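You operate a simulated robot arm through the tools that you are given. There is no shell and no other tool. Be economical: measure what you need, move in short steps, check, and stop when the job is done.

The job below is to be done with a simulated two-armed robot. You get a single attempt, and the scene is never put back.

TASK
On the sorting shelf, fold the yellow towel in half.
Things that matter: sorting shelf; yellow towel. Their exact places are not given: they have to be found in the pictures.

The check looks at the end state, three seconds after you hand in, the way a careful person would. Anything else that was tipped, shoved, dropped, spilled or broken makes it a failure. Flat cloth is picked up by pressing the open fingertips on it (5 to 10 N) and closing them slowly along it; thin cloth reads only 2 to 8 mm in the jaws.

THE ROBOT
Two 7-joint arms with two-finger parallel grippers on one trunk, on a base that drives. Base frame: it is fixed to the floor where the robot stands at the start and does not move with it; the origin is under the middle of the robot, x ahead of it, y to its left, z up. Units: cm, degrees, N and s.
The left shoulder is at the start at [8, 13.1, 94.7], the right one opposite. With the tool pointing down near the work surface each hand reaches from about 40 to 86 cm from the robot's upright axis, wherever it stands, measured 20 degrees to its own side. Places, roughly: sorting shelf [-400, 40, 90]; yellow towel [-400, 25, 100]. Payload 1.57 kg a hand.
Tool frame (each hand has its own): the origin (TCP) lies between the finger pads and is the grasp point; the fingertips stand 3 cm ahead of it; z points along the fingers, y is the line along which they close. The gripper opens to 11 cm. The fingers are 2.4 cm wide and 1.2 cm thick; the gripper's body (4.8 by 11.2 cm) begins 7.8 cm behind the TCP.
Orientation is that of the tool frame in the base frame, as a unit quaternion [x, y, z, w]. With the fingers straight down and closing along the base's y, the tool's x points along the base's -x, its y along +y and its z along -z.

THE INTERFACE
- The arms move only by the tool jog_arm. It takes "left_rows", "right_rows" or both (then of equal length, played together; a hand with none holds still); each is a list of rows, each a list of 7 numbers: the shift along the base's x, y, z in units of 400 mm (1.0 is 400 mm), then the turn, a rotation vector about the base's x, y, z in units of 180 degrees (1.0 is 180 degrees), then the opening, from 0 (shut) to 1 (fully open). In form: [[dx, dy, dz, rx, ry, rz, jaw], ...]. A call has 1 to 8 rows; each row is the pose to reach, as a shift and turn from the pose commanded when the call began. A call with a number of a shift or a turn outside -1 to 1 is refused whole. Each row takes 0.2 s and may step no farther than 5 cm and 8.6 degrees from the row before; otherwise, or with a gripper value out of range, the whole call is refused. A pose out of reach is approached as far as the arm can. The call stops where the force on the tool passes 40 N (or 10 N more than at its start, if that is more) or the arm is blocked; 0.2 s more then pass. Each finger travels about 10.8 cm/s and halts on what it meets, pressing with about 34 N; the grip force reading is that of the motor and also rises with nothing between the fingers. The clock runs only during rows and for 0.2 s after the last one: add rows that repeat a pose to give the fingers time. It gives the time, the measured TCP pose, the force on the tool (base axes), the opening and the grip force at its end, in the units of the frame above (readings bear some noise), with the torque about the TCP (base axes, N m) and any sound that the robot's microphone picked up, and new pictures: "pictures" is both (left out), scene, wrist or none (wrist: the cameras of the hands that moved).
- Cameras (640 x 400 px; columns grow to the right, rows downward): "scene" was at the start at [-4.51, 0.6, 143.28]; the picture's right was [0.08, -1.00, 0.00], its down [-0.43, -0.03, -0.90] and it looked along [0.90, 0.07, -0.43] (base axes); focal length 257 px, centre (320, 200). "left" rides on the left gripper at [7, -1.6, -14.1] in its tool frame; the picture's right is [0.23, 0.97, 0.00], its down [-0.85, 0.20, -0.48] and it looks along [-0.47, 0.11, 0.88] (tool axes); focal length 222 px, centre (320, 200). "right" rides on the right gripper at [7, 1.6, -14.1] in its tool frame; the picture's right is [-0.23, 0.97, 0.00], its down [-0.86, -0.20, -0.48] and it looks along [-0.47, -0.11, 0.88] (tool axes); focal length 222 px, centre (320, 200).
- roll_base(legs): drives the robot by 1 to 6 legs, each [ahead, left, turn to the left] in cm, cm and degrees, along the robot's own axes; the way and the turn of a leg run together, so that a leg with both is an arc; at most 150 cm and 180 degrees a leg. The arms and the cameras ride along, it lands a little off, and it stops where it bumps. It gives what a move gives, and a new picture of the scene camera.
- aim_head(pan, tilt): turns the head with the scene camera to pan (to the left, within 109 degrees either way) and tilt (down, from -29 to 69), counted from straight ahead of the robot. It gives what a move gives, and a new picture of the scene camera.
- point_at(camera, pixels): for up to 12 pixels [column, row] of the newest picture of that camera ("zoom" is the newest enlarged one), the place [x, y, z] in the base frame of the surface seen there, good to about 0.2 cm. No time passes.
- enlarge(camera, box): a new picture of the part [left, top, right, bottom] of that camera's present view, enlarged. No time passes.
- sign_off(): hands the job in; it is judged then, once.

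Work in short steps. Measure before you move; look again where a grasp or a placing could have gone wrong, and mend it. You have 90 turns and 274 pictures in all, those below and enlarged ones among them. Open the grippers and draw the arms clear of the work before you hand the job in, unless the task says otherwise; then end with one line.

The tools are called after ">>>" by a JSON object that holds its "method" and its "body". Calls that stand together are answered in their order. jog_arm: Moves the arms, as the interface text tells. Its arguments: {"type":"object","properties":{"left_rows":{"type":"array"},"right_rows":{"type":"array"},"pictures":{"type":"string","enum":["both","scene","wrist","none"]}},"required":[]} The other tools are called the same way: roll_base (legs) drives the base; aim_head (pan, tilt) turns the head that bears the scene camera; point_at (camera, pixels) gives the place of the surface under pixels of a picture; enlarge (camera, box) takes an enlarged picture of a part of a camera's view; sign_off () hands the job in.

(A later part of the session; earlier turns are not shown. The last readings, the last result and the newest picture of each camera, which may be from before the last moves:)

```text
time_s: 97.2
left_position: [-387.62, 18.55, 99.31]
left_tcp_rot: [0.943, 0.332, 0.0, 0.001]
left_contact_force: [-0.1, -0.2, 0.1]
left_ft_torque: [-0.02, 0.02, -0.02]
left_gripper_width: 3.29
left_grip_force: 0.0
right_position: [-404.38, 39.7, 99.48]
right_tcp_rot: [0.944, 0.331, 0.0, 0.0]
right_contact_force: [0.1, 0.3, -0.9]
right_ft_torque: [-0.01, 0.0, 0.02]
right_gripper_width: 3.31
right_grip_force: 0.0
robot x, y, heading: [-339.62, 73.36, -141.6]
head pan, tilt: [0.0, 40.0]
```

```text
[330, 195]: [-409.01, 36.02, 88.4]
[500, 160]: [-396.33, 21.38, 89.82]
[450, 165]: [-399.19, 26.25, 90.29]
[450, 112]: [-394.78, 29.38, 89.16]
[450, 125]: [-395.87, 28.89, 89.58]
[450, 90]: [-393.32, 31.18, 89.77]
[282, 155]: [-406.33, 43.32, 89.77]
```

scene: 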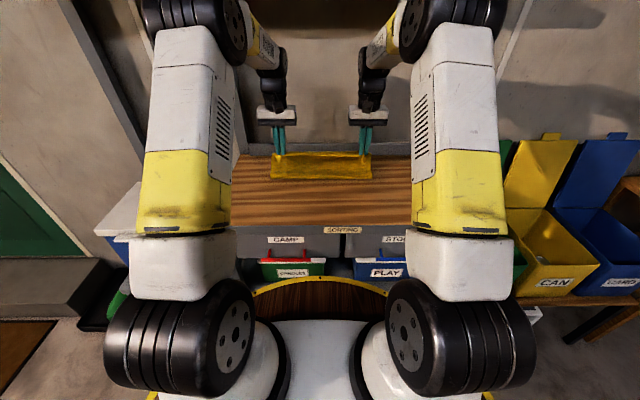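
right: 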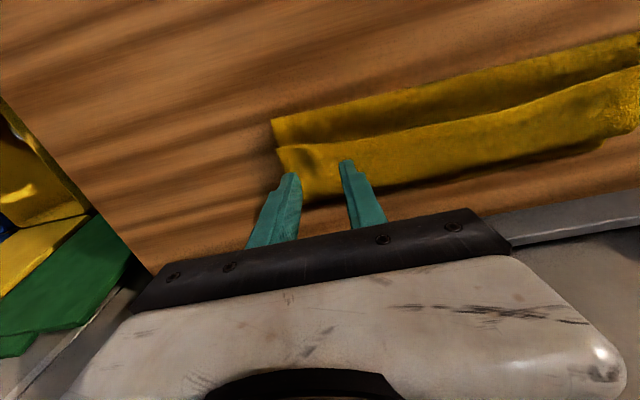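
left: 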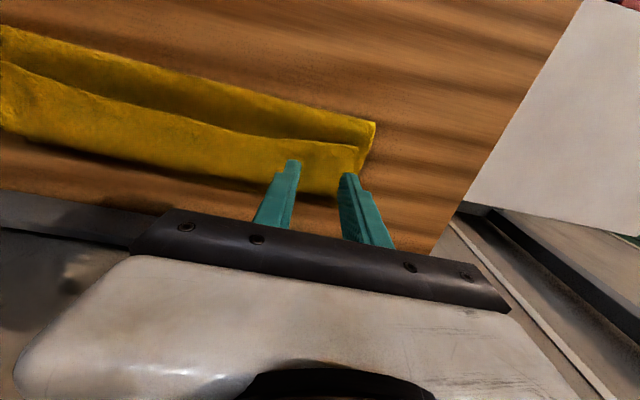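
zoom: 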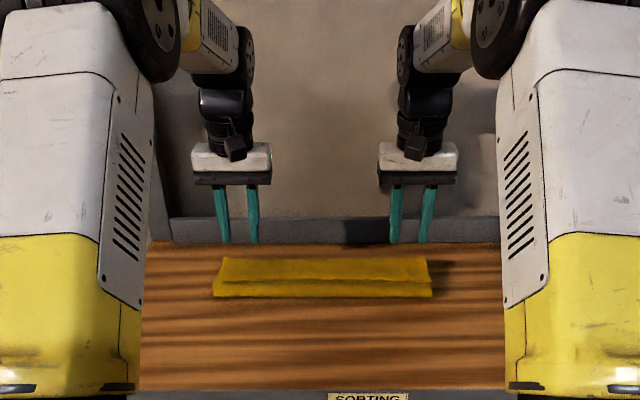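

The top layer's last ~5.5 cm is doubled back (curl at n≈298.5, hem at n≈293). I'll flip it by pushing the hem backward with open fingertips; first I set the four fingertips just in front of the hem, hovering low.

>>> {"method": "jog_arm", "body": {"left_rows": [[-0.014, 0.066, 0, 0, 0, 0, 1.0], [-0.0285, 0.133, 0, 0, 0, 0, 1.0], [-0.0285, 0.133, 0, 0, 0, 0, 1.0], [-0.0285, 0.133, -0.08, 0, 0, 0, 1.0], [-0.0285, 0.133, -0.15, 0, 0, 0, 1.0], [-0.0285, 0.133, -0.168, 0, 0, 0, 1.0]], "right_rows": [[0.05, -0.025, 0, 0, 0, 0, 1.0], [0.1008, -0.051, 0, 0, 0, 0, 1.0], [0.1008, -0.051, 0, 0, 0, 0, 1.0], [0.1008, -0.051, -0.08, 0, 0, 0, 1.0], [0.1008, -0.051, -0.15, 0, 0, 0, 1.0], [0.1008, -0.051, -0.17, 0, 0, 0, 1.0]], "pictures": "wrist"}}

>>> {"method": "enlarge", "body": {"camera": "scene", "box": [200, 40, 440, 230]}}

```text
time_s: 98.6
left_position: [-388.66, 23.97, 92.5]
left_tcp_rot: [0.943, 0.332, 0.0, 0.0]
left_contact_force: [0.0, 0.5, 0.5]
left_ft_torque: [0.01, 0.0, 0.0]
left_gripper_width: 10.98
left_grip_force: 0.1
right_position: [-400.51, 37.55, 92.8]
right_tcp_rot: [0.944, 0.331, 0.001, 0.0]
right_contact_force: [0.3, 0.6, 0.2]
right_ft_torque: [0.02, 0.01, 0.01]
right_gripper_width: 11.02
right_grip_force: 0.1
robot x, y, heading: [-339.83, 73.44, -141.5]
head pan, tilt: [0.0, 40.0]
```

right: 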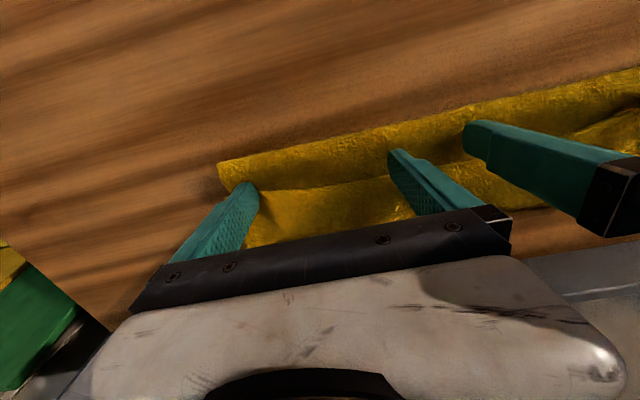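
left: 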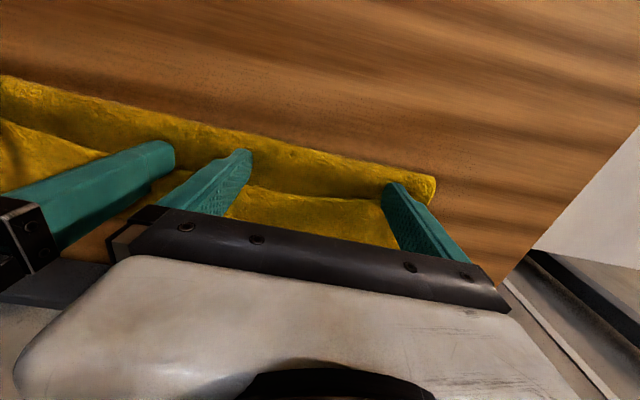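

```text
2.11 times, centred on (320, 135) of scene
```

zoom: 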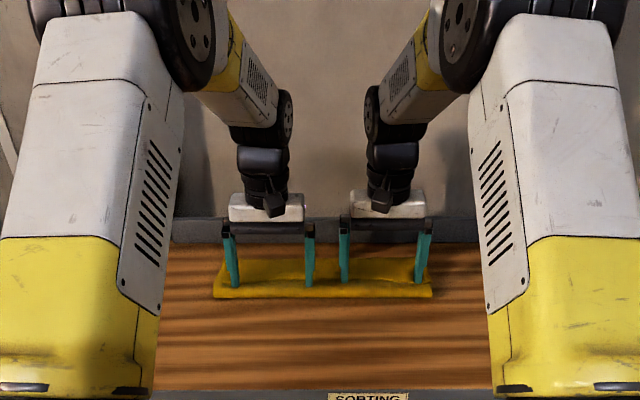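

The fingertips sit right in front of the hem. I lower to just graze the layer and push the hem back 5 cm.

>>> {"method": "jog_arm", "body": {"left_rows": [[0, 0, -0.012, 0, 0, 0, 1.0], [-0.0196, -0.0155, -0.012, 0, 0, 0, 1.0], [-0.0393, -0.0309, -0.012, 0, 0, 0, 1.0], [-0.059, -0.0464, -0.012, 0, 0, 0, 1.0], [-0.0786, -0.0618, -0.011, 0, 0, 0, 1.0], [-0.0983, -0.0773, -0.01, 0, 0, 0, 1.0]], "right_rows": [[0, 0, -0.018, 0, 0, 0, 1.0], [-0.0196, -0.0155, -0.018, 0, 0, 0, 1.0], [-0.0393, -0.0309, -0.018, 0, 0, 0, 1.0], [-0.059, -0.0464, -0.018, 0, 0, 0, 1.0], [-0.0786, -0.0618, -0.017, 0, 0, 0, 1.0], [-0.0983, -0.0773, -0.016, 0, 0, 0, 1.0]], "pictures": "wrist"}}

>>> {"method": "enlarge", "body": {"camera": "scene", "box": [230, 130, 410, 200]}}

```text
time_s: 100.0
left_position: [-392.61, 20.78, 92.14]
left_tcp_rot: [0.944, 0.331, 0.0, -0.001]
left_contact_force: [0.2, 0.5, 0.9]
left_ft_torque: [-0.03, 0.01, 0.02]
left_gripper_width: 11.0
left_grip_force: 0.1
right_position: [-404.31, 34.47, 91.84]
right_tcp_rot: [0.943, 0.332, 0.0, 0.0]
right_contact_force: [1.2, 0.6, 4.0]
right_ft_torque: [0.13, 0.1, -0.03]
right_gripper_width: 10.98
right_grip_force: 0.2
robot x, y, heading: [-339.29, 73.21, -141.3]
head pan, tilt: [0.0, 40.0]
```

right: 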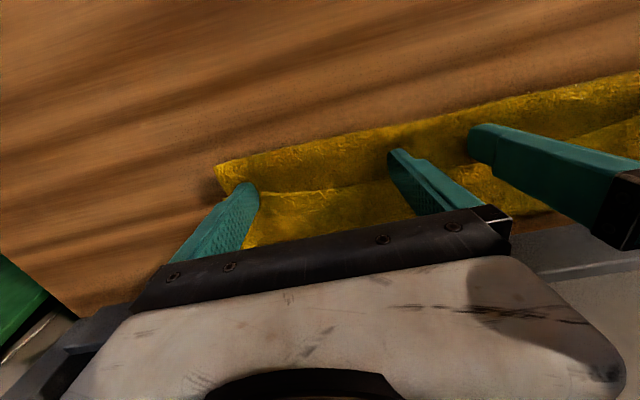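
left: 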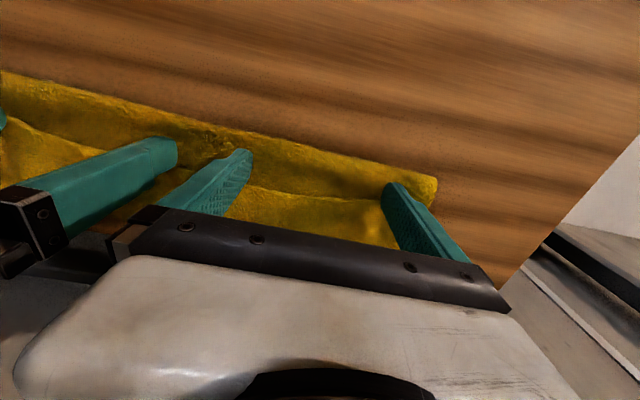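

```text
3.56 times, centred on (320, 165) of scene
```

zoom: 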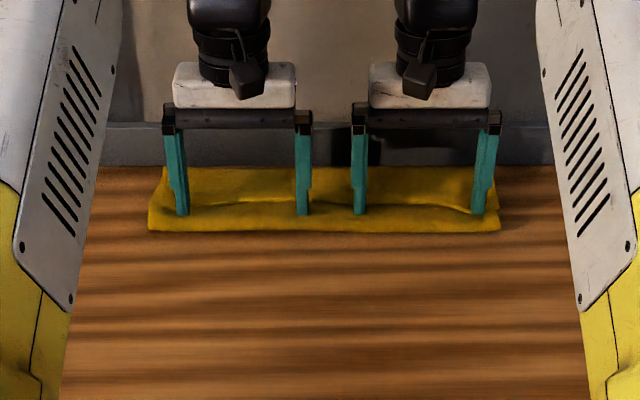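

The whole stack slid back 5 cm instead of flipping, so pushing does not work. I raise the hands and measure the present layers to re-grip the hem.

>>> {"method": "jog_arm", "body": {"left_rows": [[0, 0, 0.1, 0, 0, 0, 1.0], [0.059, 0.0464, 0.2, 0, 0, 0, 0.6], [0.118, 0.0927, 0.25, 0, 0, 0, 0.364]], "right_rows": [[0, 0, 0.1, 0, 0, 0, 1.0], [0.059, 0.0464, 0.2, 0, 0, 0, 0.6], [0.118, 0.0927, 0.25, 0, 0, 0, 0.364]], "pictures": "wrist"}}

>>> {"method": "enlarge", "body": {"camera": "scene", "box": [230, 120, 410, 220]}}

```text
time_s: 100.8
left_position: [-387.88, 24.44, 101.96]
left_tcp_rot: [0.944, 0.331, 0.0, 0.0]
left_contact_force: [0.8, -1.1, -0.9]
left_ft_torque: [0.0, -0.03, 0.01]
left_gripper_width: 4.0
left_grip_force: 0.0
right_position: [-399.08, 38.21, 101.55]
right_tcp_rot: [0.944, 0.331, 0.001, -0.001]
right_contact_force: [-0.6, 0.9, -1.0]
right_ft_torque: [0.02, -0.02, 0.0]
right_gripper_width: 3.97
right_grip_force: 0.0
robot x, y, heading: [-339.65, 73.24, -141.0]
head pan, tilt: [0.0, 40.0]
```

right: 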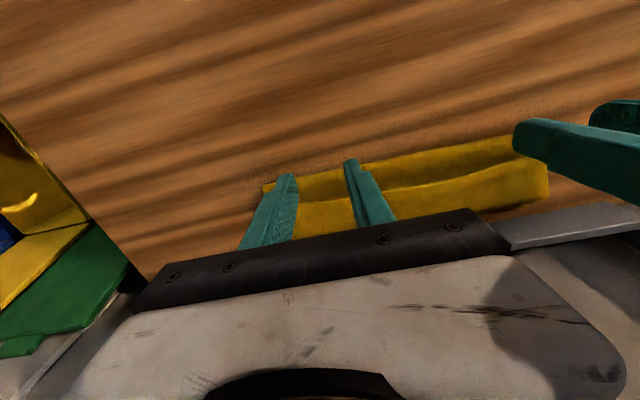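
left: 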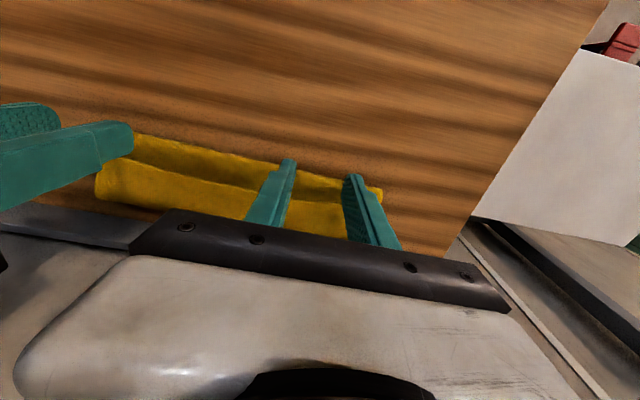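

```text
3.56 times, centred on (320, 170) of scene
```

zoom: 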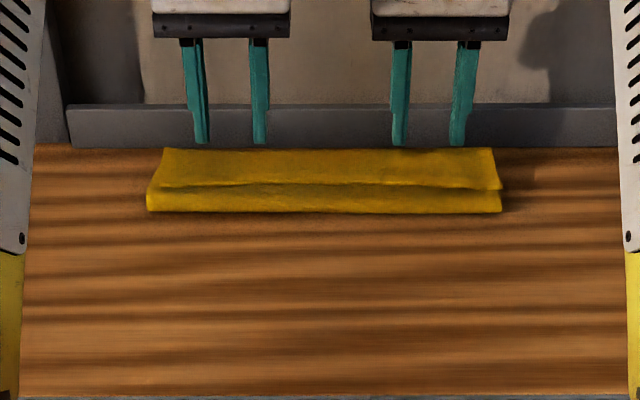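

>>> {"method": "point_at", "body": {"camera": "zoom", "pixels": [[152, 207], [320, 208], [496, 207], [160, 184], [190, 184], [250, 182], [330, 180], [420, 180], [490, 185], [180, 152], [330, 152], [480, 152]]}}

>>> {"method": "point_at", "body": {"camera": "right", "pixels": [[430, 205], [500, 195], [545, 165], [545, 195], [450, 165], [450, 182], [450, 190]]}}

```text
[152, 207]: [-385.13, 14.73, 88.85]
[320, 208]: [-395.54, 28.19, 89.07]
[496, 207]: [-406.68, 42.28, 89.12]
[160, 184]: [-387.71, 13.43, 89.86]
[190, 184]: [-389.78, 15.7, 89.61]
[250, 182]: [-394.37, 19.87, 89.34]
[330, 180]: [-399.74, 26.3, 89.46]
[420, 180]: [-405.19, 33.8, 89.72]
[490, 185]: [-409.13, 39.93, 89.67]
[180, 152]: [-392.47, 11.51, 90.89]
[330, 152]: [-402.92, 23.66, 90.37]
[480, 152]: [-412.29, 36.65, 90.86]
```

```text
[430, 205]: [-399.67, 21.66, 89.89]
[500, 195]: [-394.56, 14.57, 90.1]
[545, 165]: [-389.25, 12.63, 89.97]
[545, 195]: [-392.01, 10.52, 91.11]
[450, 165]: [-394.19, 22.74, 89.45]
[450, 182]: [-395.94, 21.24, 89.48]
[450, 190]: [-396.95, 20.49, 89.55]
```

Three layers: crease n≈293.5, hem n≈297, curl n≈302. I bring the fingertips over the hem's two ends so that only about 1 cm of hem will be in the jaws.

>>> {"method": "jog_arm", "body": {"left_rows": [[-0.03, -0.1, 0, 0, 0, 0, 0.364], [-0.0598, -0.2028, 0, 0, 0, 0, 0.364], [-0.0598, -0.2028, -0.11, 0, 0, 0, 0.364], [-0.0598, -0.2028, -0.2115, 0, 0, 0, 0.364], [-0.0598, -0.2028, -0.2115, 0, 0, 0, 0.364]], "right_rows": [[-0.098, -0.017, 0, 0, 0, 0, 0.364], [-0.196, -0.0335, 0, 0, 0, 0, 0.364], [-0.196, -0.0335, -0.1, 0, 0, 0, 0.364], [-0.196, -0.0335, -0.201, 0, 0, 0, 0.364], [-0.196, -0.0335, -0.201, 0, 0, 0, 0.364]], "pictures": "wrist"}}

>>> {"method": "enlarge", "body": {"camera": "scene", "box": [230, 120, 410, 220]}}

```text
time_s: 102.0
left_position: [-390.47, 16.17, 93.57]
left_tcp_rot: [0.944, 0.331, -0.001, 0.0]
left_contact_force: [-0.3, -0.3, -0.3]
left_ft_torque: [-0.05, -0.01, 0.04]
left_gripper_width: 4.01
left_grip_force: 0.0
right_position: [-407.21, 36.55, 93.71]
right_tcp_rot: [0.943, 0.332, 0.001, -0.001]
right_contact_force: [0.4, 0.1, 0.4]
right_ft_torque: [0.02, -0.04, 0.02]
right_gripper_width: 3.98
right_grip_force: 0.1
robot x, y, heading: [-339.6, 73.68, -141.3]
head pan, tilt: [0.0, 40.0]
```

right: 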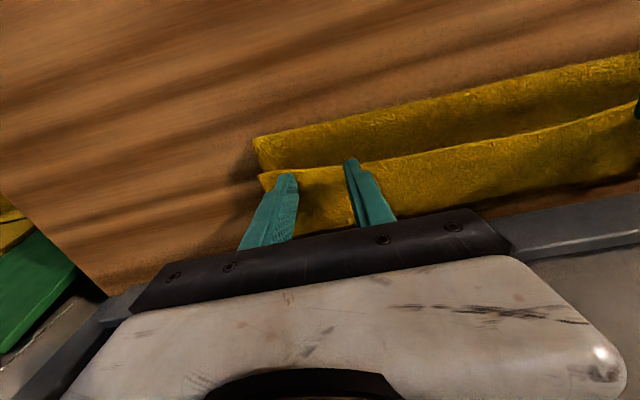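
left: 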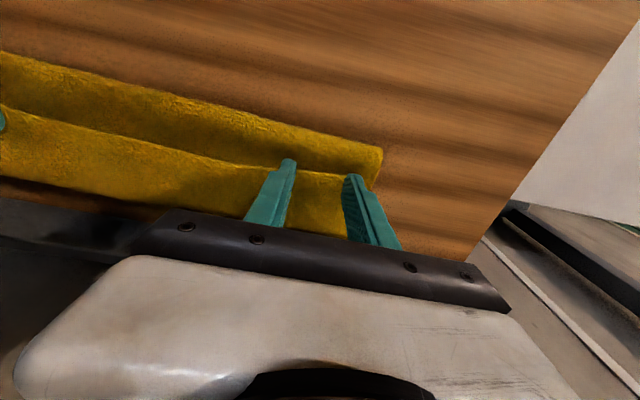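

```text
3.56 times, centred on (320, 170) of scene
```

zoom: 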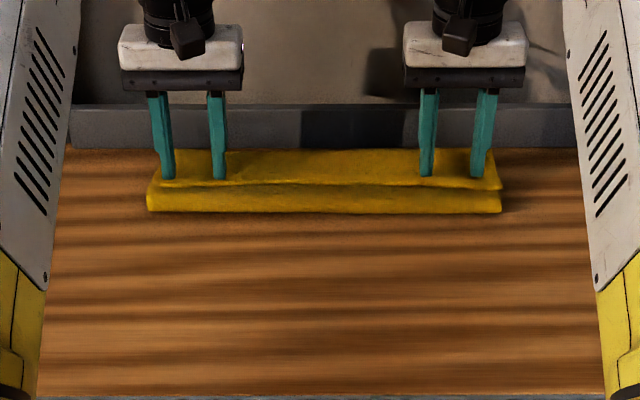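

The tips are over the hem ends. I lower until light contact.

>>> {"method": "jog_arm", "body": {"left_rows": [[0.004, 0.003, -0.015, 0, 0, 0, 0.364], [0.004, 0.003, -0.025, 0, 0, 0, 0.364], [0.004, 0.003, -0.03, 0, 0, 0, 0.364]], "right_rows": [[0.004, 0.003, -0.015, 0, 0, 0, 0.364], [0.004, 0.003, -0.025, 0, 0, 0, 0.364], [0.004, 0.003, -0.033, 0, 0, 0, 0.364]], "pictures": "none"}}

```text
time_s: 102.8
left_position: [-390.15, 16.4, 92.42]
left_tcp_rot: [0.944, 0.331, -0.001, 0.0]
left_contact_force: [-0.2, 0.0, 0.4]
left_ft_torque: [0.04, -0.02, -0.02]
left_gripper_width: 3.99
left_grip_force: 0.0
right_position: [-407.06, 36.76, 92.62]
right_tcp_rot: [0.943, 0.332, 0.0, 0.0]
right_contact_force: [-0.8, -0.7, 0.8]
right_ft_torque: [-0.03, -0.01, 0.01]
right_gripper_width: 3.98
right_grip_force: 0.0
robot x, y, heading: [-339.63, 73.03, -141.2]
head pan, tilt: [0.0, 40.0]
```

Still almost no force. I lower another 4 mm in small steps.

>>> {"method": "jog_arm", "body": {"left_rows": [[0, 0, -0.004, 0, 0, 0, 0.364], [0, 0, -0.007, 0, 0, 0, 0.364], [0, 0, -0.007, 0, 0, 0, 0.364]], "right_rows": [[0, 0, -0.005, 0, 0, 0, 0.364], [0, 0, -0.01, 0, 0, 0, 0.364], [0, 0, -0.01, 0, 0, 0, 0.364]], "pictures": "none"}}

```text
time_s: 103.6
left_position: [-390.2, 16.42, 92.08]
left_tcp_rot: [0.944, 0.331, -0.001, 0.0]
left_contact_force: [0.5, -1.1, 0.3]
left_ft_torque: [-0.04, -0.01, 0.0]
left_gripper_width: 3.98
left_grip_force: 0.0
right_position: [-407.18, 36.87, 92.29]
right_tcp_rot: [0.943, 0.332, -0.001, 0.0]
right_contact_force: [-0.3, -0.4, 1.5]
right_ft_torque: [0.0, -0.02, 0.0]
right_gripper_width: 3.99
right_grip_force: 0.0
robot x, y, heading: [-339.48, 73.42, -141.3]
head pan, tilt: [0.0, 40.0]
```

Only 0–1.5 N so far; the stack is soft. A further 2–3 mm.

>>> {"method": "jog_arm", "body": {"left_rows": [[0, 0, -0.005, 0, 0, 0, 0.364], [0, 0, -0.008, 0, 0, 0, 0.364], [0, 0, -0.008, 0, 0, 0, 0.364]], "right_rows": [[0, 0, -0.004, 0, 0, 0, 0.364], [0, 0, -0.007, 0, 0, 0, 0.364], [0, 0, -0.007, 0, 0, 0, 0.364]], "pictures": "wrist"}}

```text
time_s: 104.4
left_position: [-390.23, 16.4, 91.95]
left_tcp_rot: [0.944, 0.331, -0.001, 0.0]
left_contact_force: [1.1, 0.8, 5.8]
left_ft_torque: [0.01, 0.03, 0.02]
left_gripper_width: 3.98
left_grip_force: 0.0
right_position: [-407.11, 36.92, 92.1]
right_tcp_rot: [0.944, 0.331, 0.0, 0.0]
right_contact_force: [0.4, -1.7, 3.9]
right_ft_torque: [-0.06, 0.03, 0.0]
right_gripper_width: 3.98
right_grip_force: 0.0
robot x, y, heading: [-339.7, 73.09, -141.3]
head pan, tilt: [0.0, 40.0]
```

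right: 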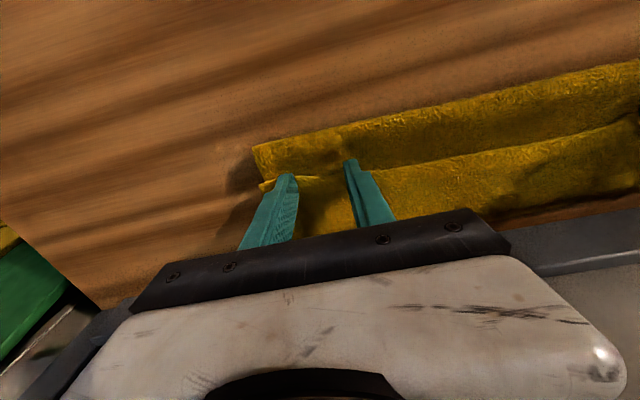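
left: 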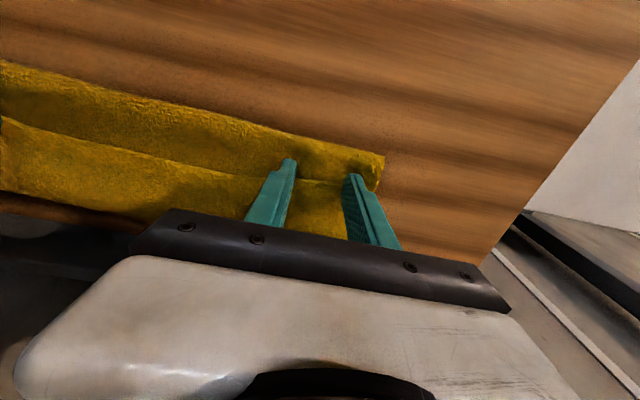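

Contact 4–6 N with the hem under the tips. I close slowly, easing up a millimetre while closing so that only the upper layer is gathered.

>>> {"method": "jog_arm", "body": {"left_rows": [[0, 0, 0, 0, 0, 0, 0.31], [0, 0, 0.001, 0, 0, 0, 0.25], [0, 0, 0.002, 0, 0, 0, 0.19], [0, 0, 0.003, 0, 0, 0, 0.13], [0, 0, 0.003, 0, 0, 0, 0.07], [0, 0, 0.003, 0, 0, 0, 0.0], [0, 0, 0.003, 0, 0, 0, 0.0]], "right_rows": [[0, 0, 0, 0, 0, 0, 0.31], [0, 0, 0.001, 0, 0, 0, 0.25], [0, 0, 0.002, 0, 0, 0, 0.19], [0, 0, 0.003, 0, 0, 0, 0.13], [0, 0, 0.003, 0, 0, 0, 0.07], [0, 0, 0.003, 0, 0, 0, 0.0], [0, 0, 0.003, 0, 0, 0, 0.0]], "pictures": "wrist"}}

```text
time_s: 106.0
left_position: [-390.23, 16.57, 92.02]
left_tcp_rot: [0.944, 0.33, 0.0, 0.0]
left_contact_force: [-2.9, 3.8, 3.9]
left_ft_torque: [0.1, 0.13, -0.05]
left_gripper_width: 0.73
left_grip_force: 26.7
right_position: [-407.0, 36.9, 92.01]
right_tcp_rot: [0.943, 0.332, 0.001, 0.001]
right_contact_force: [1.7, -3.6, 2.8]
right_ft_torque: [-0.08, -0.05, 0.06]
right_gripper_width: 0.36
right_grip_force: 25.0
robot x, y, heading: [-339.65, 73.56, -141.3]
head pan, tilt: [0.0, 40.0]
```

right: 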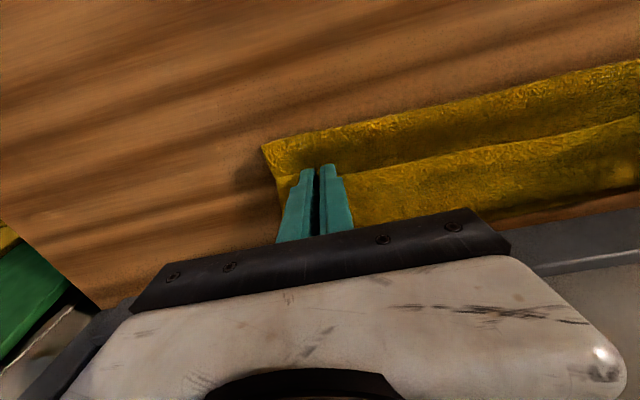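
left: 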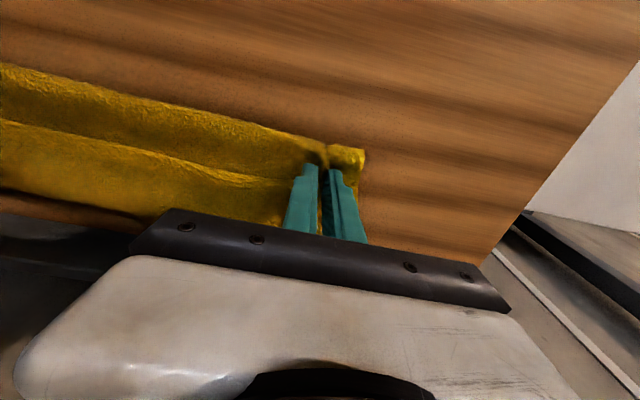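

Right holds one layer fold (3.6 mm) but left reads 7.3 mm: it caught a second layer. I reopen the left, shift 0.5 cm further over the strip, and re-close with a lighter touch.

>>> {"method": "jog_arm", "body": {"left_rows": [[0, 0, 0, 0, 0, 0, 0.2], [0, 0, 0.0, 0, 0, 0, 0.4], [0, 0, 0.03, 0, 0, 0, 0.4], [0, 0, 0.03, 0, 0, 0, 0.4]], "pictures": "wrist"}}

```text
time_s: 107.0
left_position: [-390.24, 16.46, 93.13]
left_tcp_rot: [0.944, 0.331, 0.0, 0.0]
left_contact_force: [-0.4, -0.3, -0.1]
left_ft_torque: [0.01, 0.02, 0.0]
left_gripper_width: 4.41
left_grip_force: 0.0
right_position: [-407.09, 36.99, 92.04]
right_tcp_rot: [0.944, 0.331, 0.0, 0.0]
right_contact_force: [0.7, -0.7, 2.7]
right_ft_torque: [0.03, -0.01, 0.0]
right_gripper_width: 0.37
right_grip_force: 25.1
robot x, y, heading: [-339.67, 73.37, -141.3]
head pan, tilt: [0.0, 40.0]
```

left: 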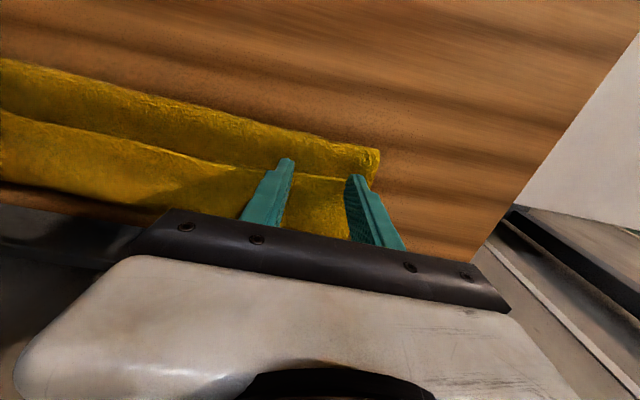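

Hem is again under the left tips. I shift 0.6 cm back, touch down lightly and close while rising slowly.

>>> {"method": "jog_arm", "body": {"left_rows": [[-0.0118, -0.0093, 0, 0, 0, 0, 0.364], [-0.0118, -0.0093, -0.027, 0, 0, 0, 0.364], [-0.0118, -0.0093, -0.028, 0, 0, 0, 0.3], [-0.0118, -0.0093, -0.026, 0, 0, 0, 0.23], [-0.0118, -0.0093, -0.022, 0, 0, 0, 0.16], [-0.0118, -0.0093, -0.018, 0, 0, 0, 0.08], [-0.0118, -0.0093, -0.015, 0, 0, 0, 0], [-0.0118, -0.0093, -0.015, 0, 0, 0, 0]], "pictures": "wrist"}}

```text
time_s: 108.8
left_position: [-390.71, 16.18, 92.47]
left_tcp_rot: [0.944, 0.33, 0.0, 0.0]
left_contact_force: [-3.3, 4.0, 0.5]
left_ft_torque: [0.15, 0.13, -0.03]
left_gripper_width: 0.85
left_grip_force: 27.0
right_position: [-407.15, 36.87, 92.05]
right_tcp_rot: [0.944, 0.331, 0.0, 0.001]
right_contact_force: [2.9, -3.2, 3.9]
right_ft_torque: [-0.12, -0.06, 0.07]
right_gripper_width: 0.34
right_grip_force: 25.0
robot x, y, heading: [-339.74, 73.22, -141.3]
head pan, tilt: [0.0, 40.0]
```

left: 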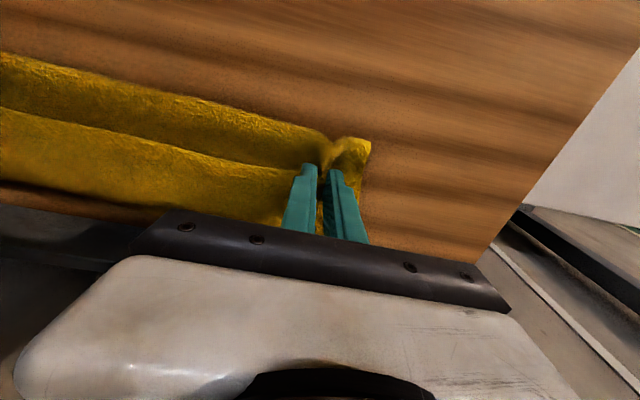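

Still two layers on the left. I release the left and raise it; the right hand, which holds the hem alone, lifts and draws its end toward me.

>>> {"method": "jog_arm", "body": {"left_rows": [[0, 0, 0, 0, 0, 0, 0.2], [0, 0, 0.0, 0, 0, 0, 0.4], [0, 0, 0.06, 0, 0, 0, 0.4], [0, 0, 0.16, 0, 0, 0, 0.4], [0, 0, 0.2, 0, 0, 0, 0.4], [0, 0, 0.2, 0, 0, 0, 0.4]], "right_rows": [[0, 0, 0, 0, 0, 0, 0], [0, 0, 0.04, 0, 0, 0, 0], [0, 0, 0.08, 0, 0, 0, 0], [0.0393, 0.0309, 0.12, 0, 0, 0, 0], [0.0786, 0.0618, 0.14, 0, 0, 0, 0], [0.1179, 0.0927, 0.15, 0, 0, 0, 0]], "pictures": "wrist"}}

>>> {"method": "enlarge", "body": {"camera": "scene", "box": [230, 100, 410, 220]}}

```text
time_s: 110.2
left_position: [-390.46, 15.92, 100.54]
left_tcp_rot: [0.944, 0.331, -0.001, 0.0]
left_contact_force: [-0.4, -0.6, 0.2]
left_ft_torque: [0.01, -0.01, 0.02]
left_gripper_width: 4.41
left_grip_force: 0.1
right_position: [-402.54, 40.58, 98.04]
right_tcp_rot: [0.944, 0.331, -0.001, -0.001]
right_contact_force: [-0.3, 0.2, -0.9]
right_ft_torque: [0.03, -0.04, 0.0]
right_gripper_width: 0.36
right_grip_force: 25.4
robot x, y, heading: [-339.55, 72.89, -141.2]
head pan, tilt: [0.0, 40.0]
```

right: 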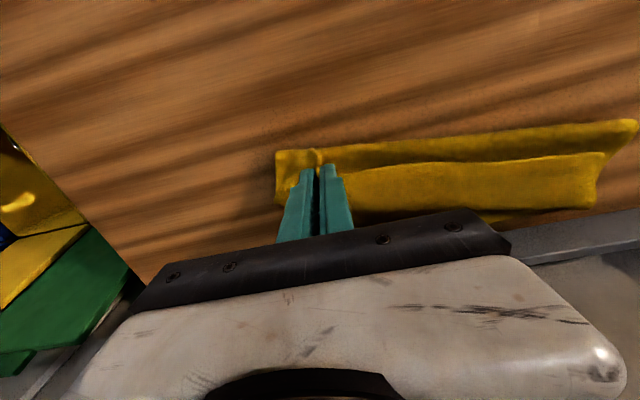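
left: 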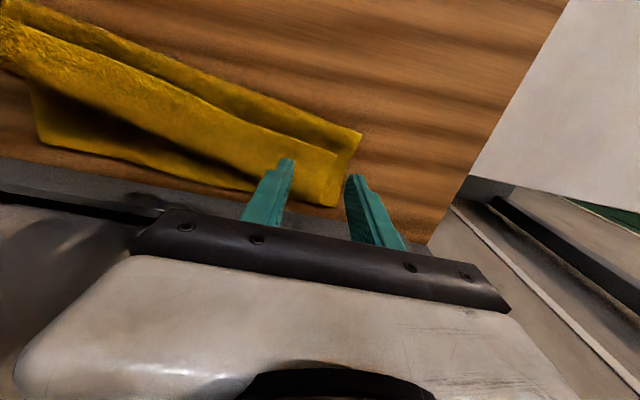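

```text
3.33 times, centred on (320, 160) of scene
```

zoom: 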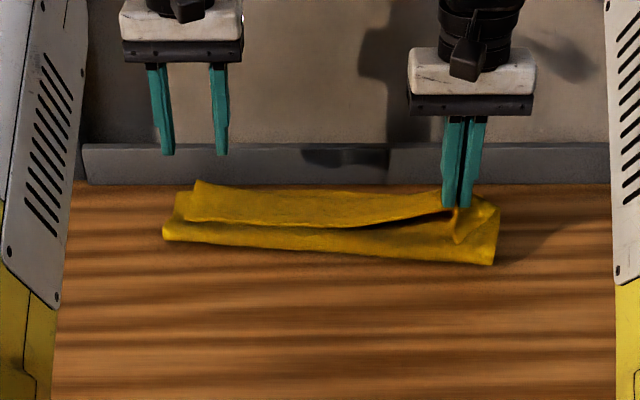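

The right end peels open well. I keep drawing it toward me, low, to unroll that side.

>>> {"method": "jog_arm", "body": {"right_rows": [[0.0393, 0.0309, 0.01, 0, 0, 0, 0], [0.0786, 0.0618, 0.01, 0, 0, 0, 0], [0.1179, 0.0927, 0.0, 0, 0, 0, 0], [0.1572, 0.1236, -0.01, 0, 0, 0, 0], [0.1965, 0.1545, -0.03, 0, 0, 0, 0], [0.2358, 0.1854, -0.05, 0, 0, 0, 0], [0.2751, 0.2163, -0.07, 0, 0, 0, 0], [0.3144, 0.2472, -0.09, 0, 0, 0, 0]], "pictures": "none"}}

>>> {"method": "enlarge", "body": {"camera": "scene", "box": [230, 100, 410, 220]}}

```text
time_s: 112.0
left_position: [-390.48, 15.92, 100.53]
left_tcp_rot: [0.944, 0.331, 0.0, 0.0]
left_contact_force: [-0.6, 0.7, -0.4]
left_ft_torque: [0.01, -0.02, -0.02]
left_gripper_width: 4.41
left_grip_force: 0.1
right_position: [-389.73, 50.44, 94.5]
right_tcp_rot: [0.944, 0.331, 0.0, 0.0]
right_contact_force: [-0.8, -0.2, -0.1]
right_ft_torque: [0.01, -0.03, 0.02]
right_gripper_width: 0.37
right_grip_force: 24.6
robot x, y, heading: [-339.75, 73.13, -141.4]
head pan, tilt: [0.0, 40.0]
```

```text
3.33 times, centred on (320, 160) of scene
```

zoom: 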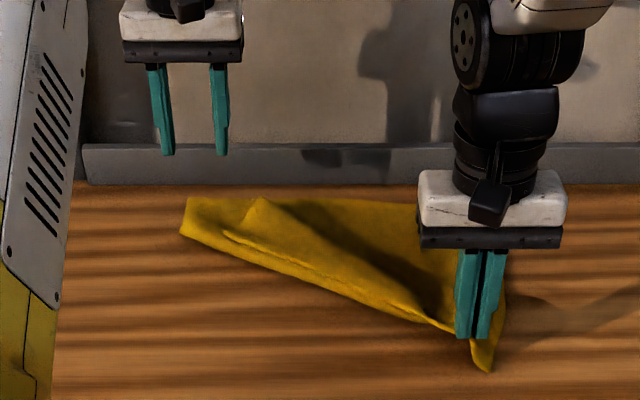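

Right side is unrolled; the left hem corner still lies folded over near zoom (260,200). I look with the left wrist camera.

>>> {"method": "enlarge", "body": {"camera": "left", "box": [0, 0, 440, 275]}}

>>> {"method": "point_at", "body": {"camera": "scene", "pixels": [[303, 157], [300, 163], [293, 165], [310, 175], [330, 183], [282, 166], [284, 157], [320, 160], [340, 160]]}}

```text
1.45 times, centred on (220, 138) of left
```

zoom: 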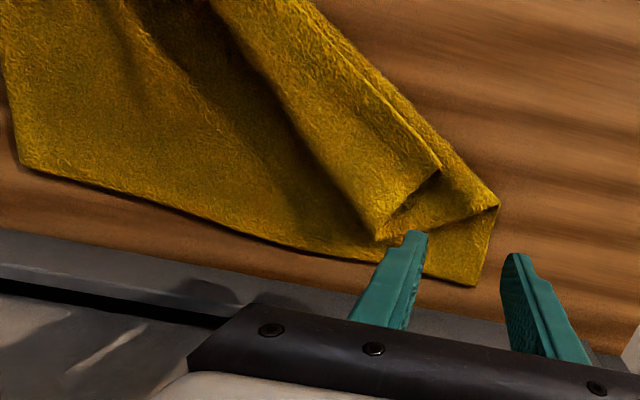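

```text
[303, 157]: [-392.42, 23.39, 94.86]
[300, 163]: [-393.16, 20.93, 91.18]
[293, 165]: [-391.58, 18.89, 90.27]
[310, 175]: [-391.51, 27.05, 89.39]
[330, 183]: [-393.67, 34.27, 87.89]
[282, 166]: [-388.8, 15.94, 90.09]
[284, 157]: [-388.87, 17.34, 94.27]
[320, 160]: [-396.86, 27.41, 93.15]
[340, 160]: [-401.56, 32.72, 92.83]
```

The left hem corner forms a raised tube end near zoom (405,205). I measure it to straddle it with the left jaws.

>>> {"method": "point_at", "body": {"camera": "zoom", "pixels": [[440, 173], [378, 238], [405, 205], [400, 170], [350, 200], [370, 140], [325, 150], [480, 283], [498, 207], [25, 165], [460, 230]]}}

```text
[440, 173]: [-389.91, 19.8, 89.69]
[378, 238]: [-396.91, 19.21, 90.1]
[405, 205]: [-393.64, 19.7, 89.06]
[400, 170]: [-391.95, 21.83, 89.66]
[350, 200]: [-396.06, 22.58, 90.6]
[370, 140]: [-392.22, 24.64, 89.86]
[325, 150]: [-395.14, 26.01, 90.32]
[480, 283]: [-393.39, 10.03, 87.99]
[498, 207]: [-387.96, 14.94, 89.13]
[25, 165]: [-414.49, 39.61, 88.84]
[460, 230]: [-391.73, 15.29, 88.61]
```

The flap is puffed up around [-393,21.5] (z≈90). I lower the left jaws there, staying above the layer beneath, and pinch only the puffed flap.

>>> {"method": "jog_arm", "body": {"left_rows": [[-0.032, 0.07, 0, 0, 0, 0, 0.3], [-0.063, 0.1395, -0.07, 0, 0, 0, 0.3], [-0.063, 0.1395, -0.16, 0, 0, 0, 0.3], [-0.063, 0.1395, -0.194, 0, 0, 0, 0.3], [-0.063, 0.1395, -0.197, 0, 0, 0, 0.24], [-0.063, 0.1395, -0.196, 0, 0, 0, 0.15], [-0.063, 0.1395, -0.194, 0, 0, 0, 0.06], [-0.063, 0.1395, -0.192, 0, 0, 0, 0]], "pictures": "wrist"}}

```text
time_s: 113.8
left_position: [-393.12, 21.64, 92.84]
left_tcp_rot: [0.944, 0.331, 0.0, 0.001]
left_contact_force: [0.5, -0.2, 0.4]
left_ft_torque: [0.02, -0.01, 0.0]
left_gripper_width: 0.0
left_grip_force: 21.1
right_position: [-389.82, 50.45, 94.52]
right_tcp_rot: [0.943, 0.331, 0.0, 0.0]
right_contact_force: [0.5, -0.4, -0.8]
right_ft_torque: [-0.01, -0.01, 0.0]
right_gripper_width: 0.36
right_grip_force: 24.4
robot x, y, heading: [-339.77, 73.39, -141.0]
head pan, tilt: [0.0, 40.0]
```

left: 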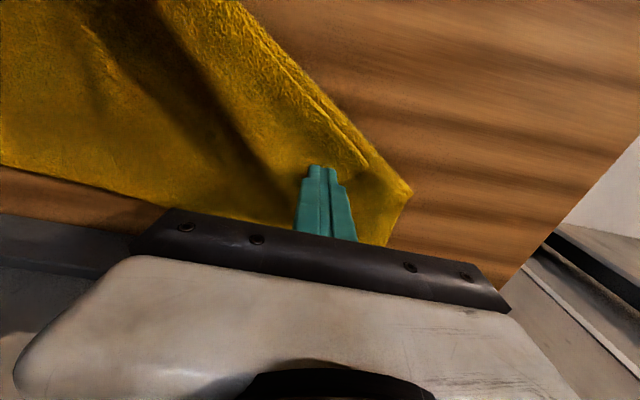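

Nothing caught. I try again 4 mm lower.

>>> {"method": "jog_arm", "body": {"left_rows": [[0, 0, 0.01, 0, 0, 0, 0.15], [0, 0, 0.01, 0, 0, 0, 0.3], [0, 0, -0.011, 0, 0, 0, 0.3], [0, 0, -0.013, 0, 0, 0, 0.24], [0, 0, -0.012, 0, 0, 0, 0.17], [0, 0, -0.01, 0, 0, 0, 0.1], [0, 0, -0.008, 0, 0, 0, 0.0], [0, 0, -0.008, 0, 0, 0, 0]], "pictures": "wrist"}}

```text
time_s: 115.6
left_position: [-393.11, 21.68, 92.54]
left_tcp_rot: [0.944, 0.331, 0.0, 0.0]
left_contact_force: [-0.5, 0.7, -0.6]
left_ft_torque: [0.0, 0.01, 0.04]
left_gripper_width: 0.02
left_grip_force: 21.3
right_position: [-389.8, 50.53, 94.54]
right_tcp_rot: [0.944, 0.331, 0.0, 0.0]
right_contact_force: [-0.9, 0.0, -0.2]
right_ft_torque: [0.04, 0.01, 0.01]
right_gripper_width: 0.37
right_grip_force: 24.9
robot x, y, heading: [-339.49, 73.41, -141.4]
head pan, tilt: [0.0, 40.0]
```

left: 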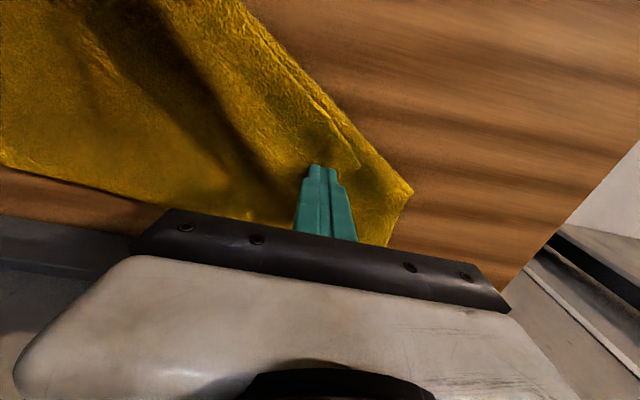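

Still empty. 3 mm lower again.

>>> {"method": "jog_arm", "body": {"left_rows": [[0, 0, 0.02, 0, 0, 0, 0.15], [0, 0, 0.02, 0, 0, 0, 0.364], [0, 0, -0.009, 0, 0, 0, 0.364], [0, 0, -0.012, 0, 0, 0, 0.3], [0, 0, -0.012, 0, 0, 0, 0.22], [0, 0, -0.011, 0, 0, 0, 0.12], [0, 0, -0.009, 0, 0, 0, 0.0], [0, 0, -0.008, 0, 0, 0, 0]], "pictures": "wrist"}}

```text
time_s: 117.4
left_position: [-393.1, 21.7, 92.42]
left_tcp_rot: [0.944, 0.331, 0.0, 0.0]
left_contact_force: [-1.3, 0.2, 1.1]
left_ft_torque: [-0.01, 0.02, -0.03]
left_gripper_width: 0.84
left_grip_force: 27.4
right_position: [-389.8, 50.44, 94.5]
right_tcp_rot: [0.943, 0.332, 0.0, 0.0]
right_contact_force: [0.0, -0.7, 0.2]
right_ft_torque: [0.02, -0.03, -0.01]
right_gripper_width: 0.37
right_grip_force: 24.2
robot x, y, heading: [-339.64, 73.56, -141.4]
head pan, tilt: [0.0, 40.0]
```

left: 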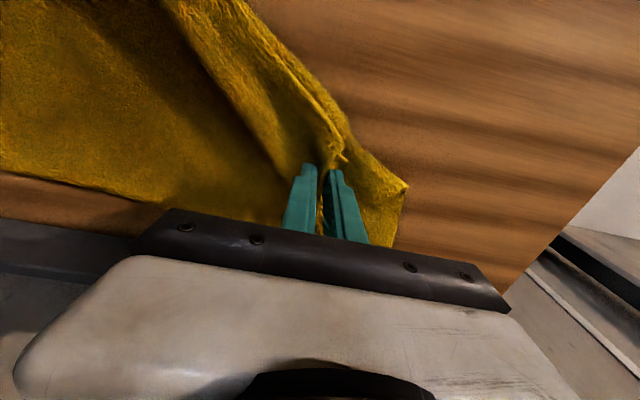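

Two layers are held (8 mm), the whole flap. I lift and draw this clump toward me anyway, which should unroll the left side from the crease.

>>> {"method": "jog_arm", "body": {"left_rows": [[0, 0, 0.06, 0, 0, 0, 0], [0.02, 0.0155, 0.12, 0, 0, 0, 0], [0.059, 0.0464, 0.18, 0, 0, 0, 0], [0.1179, 0.0927, 0.2, 0, 0, 0, 0], [0.177, 0.139, 0.2, 0, 0, 0, 0], [0.236, 0.1854, 0.18, 0, 0, 0, 0], [0.295, 0.2318, 0.15, 0, 0, 0, 0]], "pictures": "wrist"}}

>>> {"method": "enlarge", "body": {"camera": "scene", "box": [230, 100, 410, 220]}}

```text
time_s: 119.0
left_position: [-381.46, 31.14, 98.2]
left_tcp_rot: [0.943, 0.332, 0.001, 0.0]
left_contact_force: [-0.2, -0.4, 0.2]
left_ft_torque: [0.02, 0.07, -0.02]
left_gripper_width: 0.86
left_grip_force: 27.7
right_position: [-389.71, 50.46, 94.6]
right_tcp_rot: [0.944, 0.331, 0.0, 0.0]
right_contact_force: [-0.7, -0.3, 0.3]
right_ft_torque: [0.02, -0.03, 0.04]
right_gripper_width: 0.33
right_grip_force: 24.3
robot x, y, heading: [-339.7, 73.37, -141.3]
head pan, tilt: [0.0, 40.0]
```

left: 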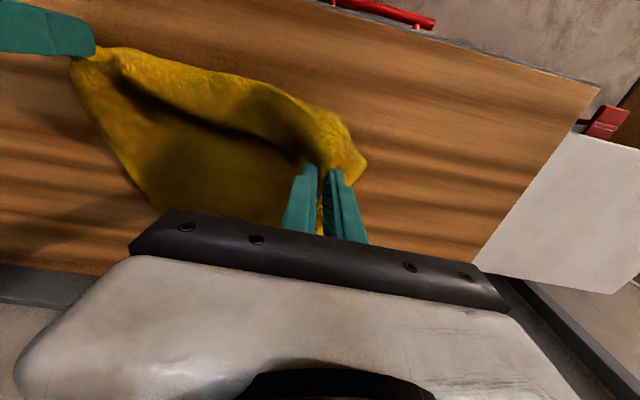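

```text
3.33 times, centred on (320, 160) of scene
```

zoom: 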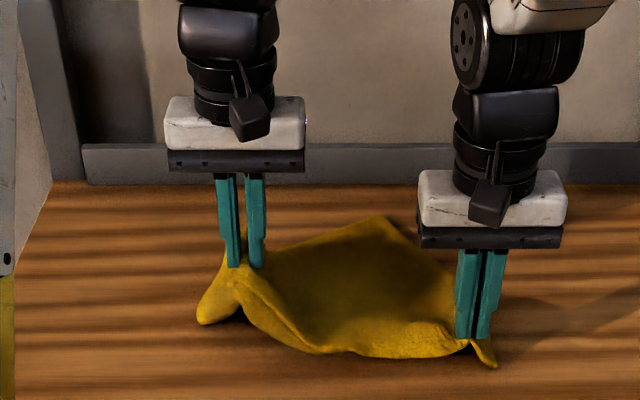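

The left side came out nearly whole. I draw the clump outward and toward me to straighten it, and lower it to the wood.

>>> {"method": "jog_arm", "body": {"left_rows": [[0.041, -0.007, -0.02, 0, 0, 0, 0], [0.083, -0.0144, -0.05, 0, 0, 0, 0], [0.124, -0.02, -0.08, 0, 0, 0, 0], [0.166, -0.029, -0.11, 0, 0, 0, 0], [0.166, -0.029, -0.13, 0, 0, 0, 0]], "right_rows": [[0, 0, -0.02, 0, 0, 0, 0], [0, 0, -0.03, 0, 0, 0, 0], [0, 0, -0.04, 0, 0, 0, 0], [0, 0, -0.05, 0, 0, 0, 0], [0, 0, -0.05, 0, 0, 0, 0]], "pictures": "wrist"}}

>>> {"method": "enlarge", "body": {"camera": "scene", "box": [230, 100, 410, 220]}}

```text
time_s: 120.2
left_position: [-374.87, 29.87, 93.05]
left_tcp_rot: [0.943, 0.332, -0.001, 0.0]
left_contact_force: [0.6, -0.1, 3.4]
left_ft_torque: [-0.01, 0.03, -0.04]
left_gripper_width: 0.86
left_grip_force: 27.2
right_position: [-389.85, 50.65, 92.48]
right_tcp_rot: [0.944, 0.331, 0.0, 0.001]
right_contact_force: [0.1, 0.0, 0.4]
right_ft_torque: [0.04, 0.02, 0.03]
right_gripper_width: 0.36
right_grip_force: 25.1
robot x, y, heading: [-339.6, 73.29, -141.1]
head pan, tilt: [0.0, 40.0]
```

right: 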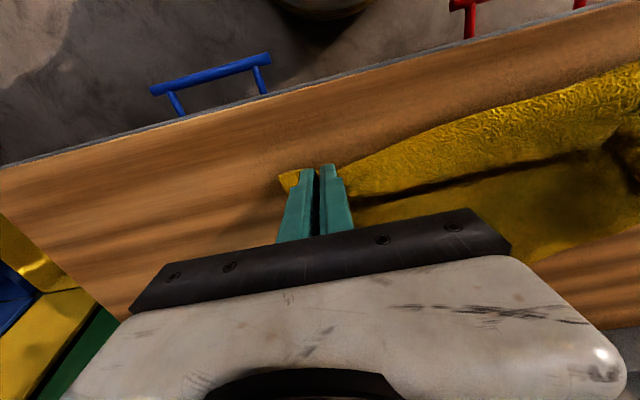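
left: 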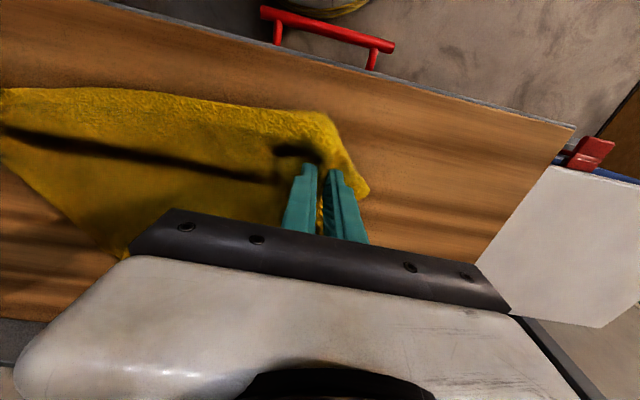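

```text
3.33 times, centred on (320, 160) of scene
```

zoom: 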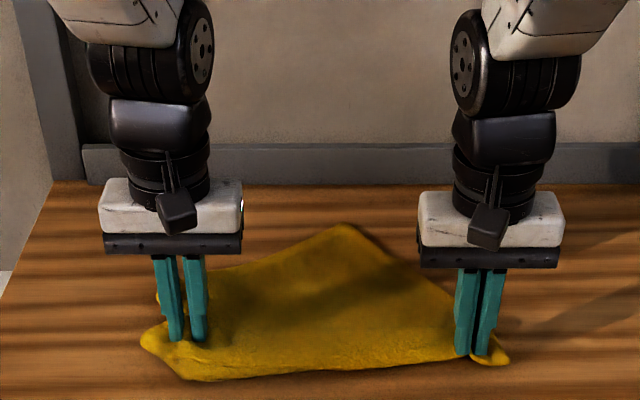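

It is mostly unfolded but skewed. I open both hands, raise them away and look at the towel whole.

>>> {"method": "jog_arm", "body": {"left_rows": [[0, 0, 0, 0, 0, 0, 0.2], [0, 0, 0, 0, 0, 0, 0.35], [0, 0, 0.1, 0, 0, 0, 0.4], [0.06, -0.076, 0.2, 0, 0, 0, 0.4], [0.12, -0.152, 0.28, 0, 0, 0, 0.4], [0.155, -0.197, 0.28, 0, 0, 0, 0.4]], "right_rows": [[0, 0, 0, 0, 0, 0, 0.2], [0, 0, 0, 0, 0, 0, 0.35], [0, 0, 0.1, 0, 0, 0, 0.4], [-0.06, 0.076, 0.2, 0, 0, 0, 0.4], [-0.12, 0.152, 0.28, 0, 0, 0, 0.4], [-0.155, 0.197, 0.28, 0, 0, 0, 0.4]], "pictures": "scene"}}

>>> {"method": "enlarge", "body": {"camera": "scene", "box": [210, 110, 430, 230]}}

```text
refused: row 4 steps farther than a row can; nothing moved
```

```text
2.91 times, centred on (320, 170) of scene
```

zoom: 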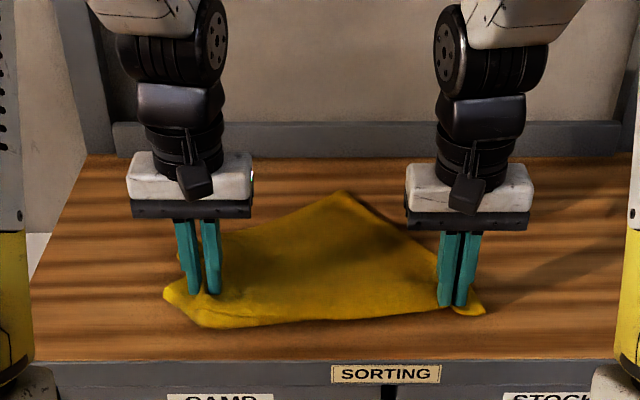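

Refused for too large a step; I repeat with smaller steps.

>>> {"method": "jog_arm", "body": {"left_rows": [[0, 0, 0, 0, 0, 0, 0.2], [0, 0, 0, 0, 0, 0, 0.35], [0, 0, 0.1, 0, 0, 0, 0.4], [0, 0, 0.2, 0, 0, 0, 0.4], [0.06, -0.076, 0.25, 0, 0, 0, 0.4], [0.12, -0.152, 0.28, 0, 0, 0, 0.4], [0.155, -0.197, 0.28, 0, 0, 0, 0.4]], "right_rows": [[0, 0, 0, 0, 0, 0, 0.2], [0, 0, 0, 0, 0, 0, 0.35], [0, 0, 0.1, 0, 0, 0, 0.4], [0, 0, 0.2, 0, 0, 0, 0.4], [-0.06, 0.076, 0.25, 0, 0, 0, 0.4], [-0.12, 0.152, 0.28, 0, 0, 0, 0.4], [-0.155, 0.197, 0.28, 0, 0, 0, 0.4]], "pictures": "scene"}}

>>> {"method": "enlarge", "body": {"camera": "scene", "box": [210, 110, 430, 230]}}

```text
time_s: 121.8
left_position: [-368.64, 21.8, 104.34]
left_tcp_rot: [0.943, 0.332, 0.0, 0.0]
left_contact_force: [-0.7, 0.0, 0.3]
left_ft_torque: [-0.01, 0.04, -0.02]
left_gripper_width: 4.38
left_grip_force: 0.0
right_position: [-395.97, 58.5, 103.64]
right_tcp_rot: [0.943, 0.332, 0.001, 0.001]
right_contact_force: [0.0, 0.0, 0.9]
right_ft_torque: [-0.03, 0.0, 0.0]
right_gripper_width: 4.39
right_grip_force: 0.1
robot x, y, heading: [-339.47, 73.27, -141.5]
head pan, tilt: [0.0, 40.0]
```

scene: 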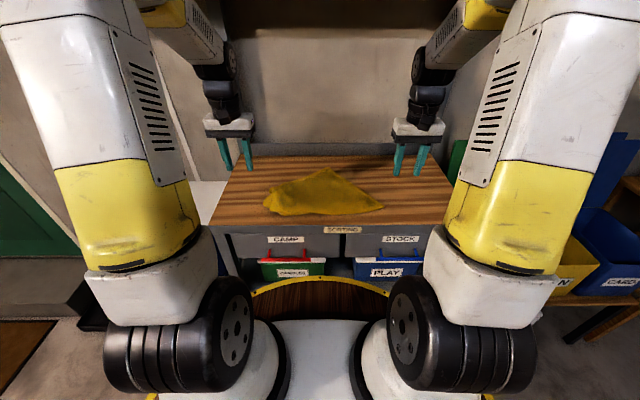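

```text
2.91 times, centred on (320, 170) of scene
```

zoom: 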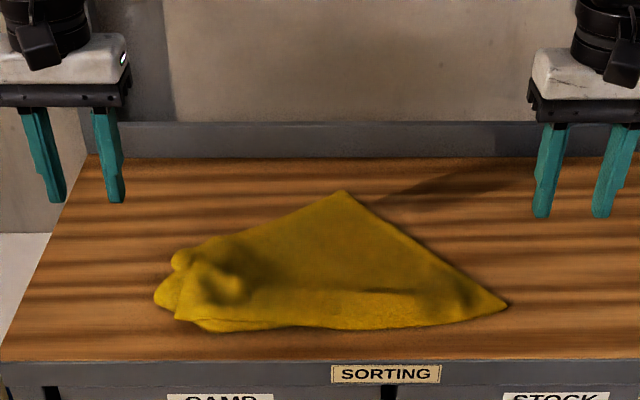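

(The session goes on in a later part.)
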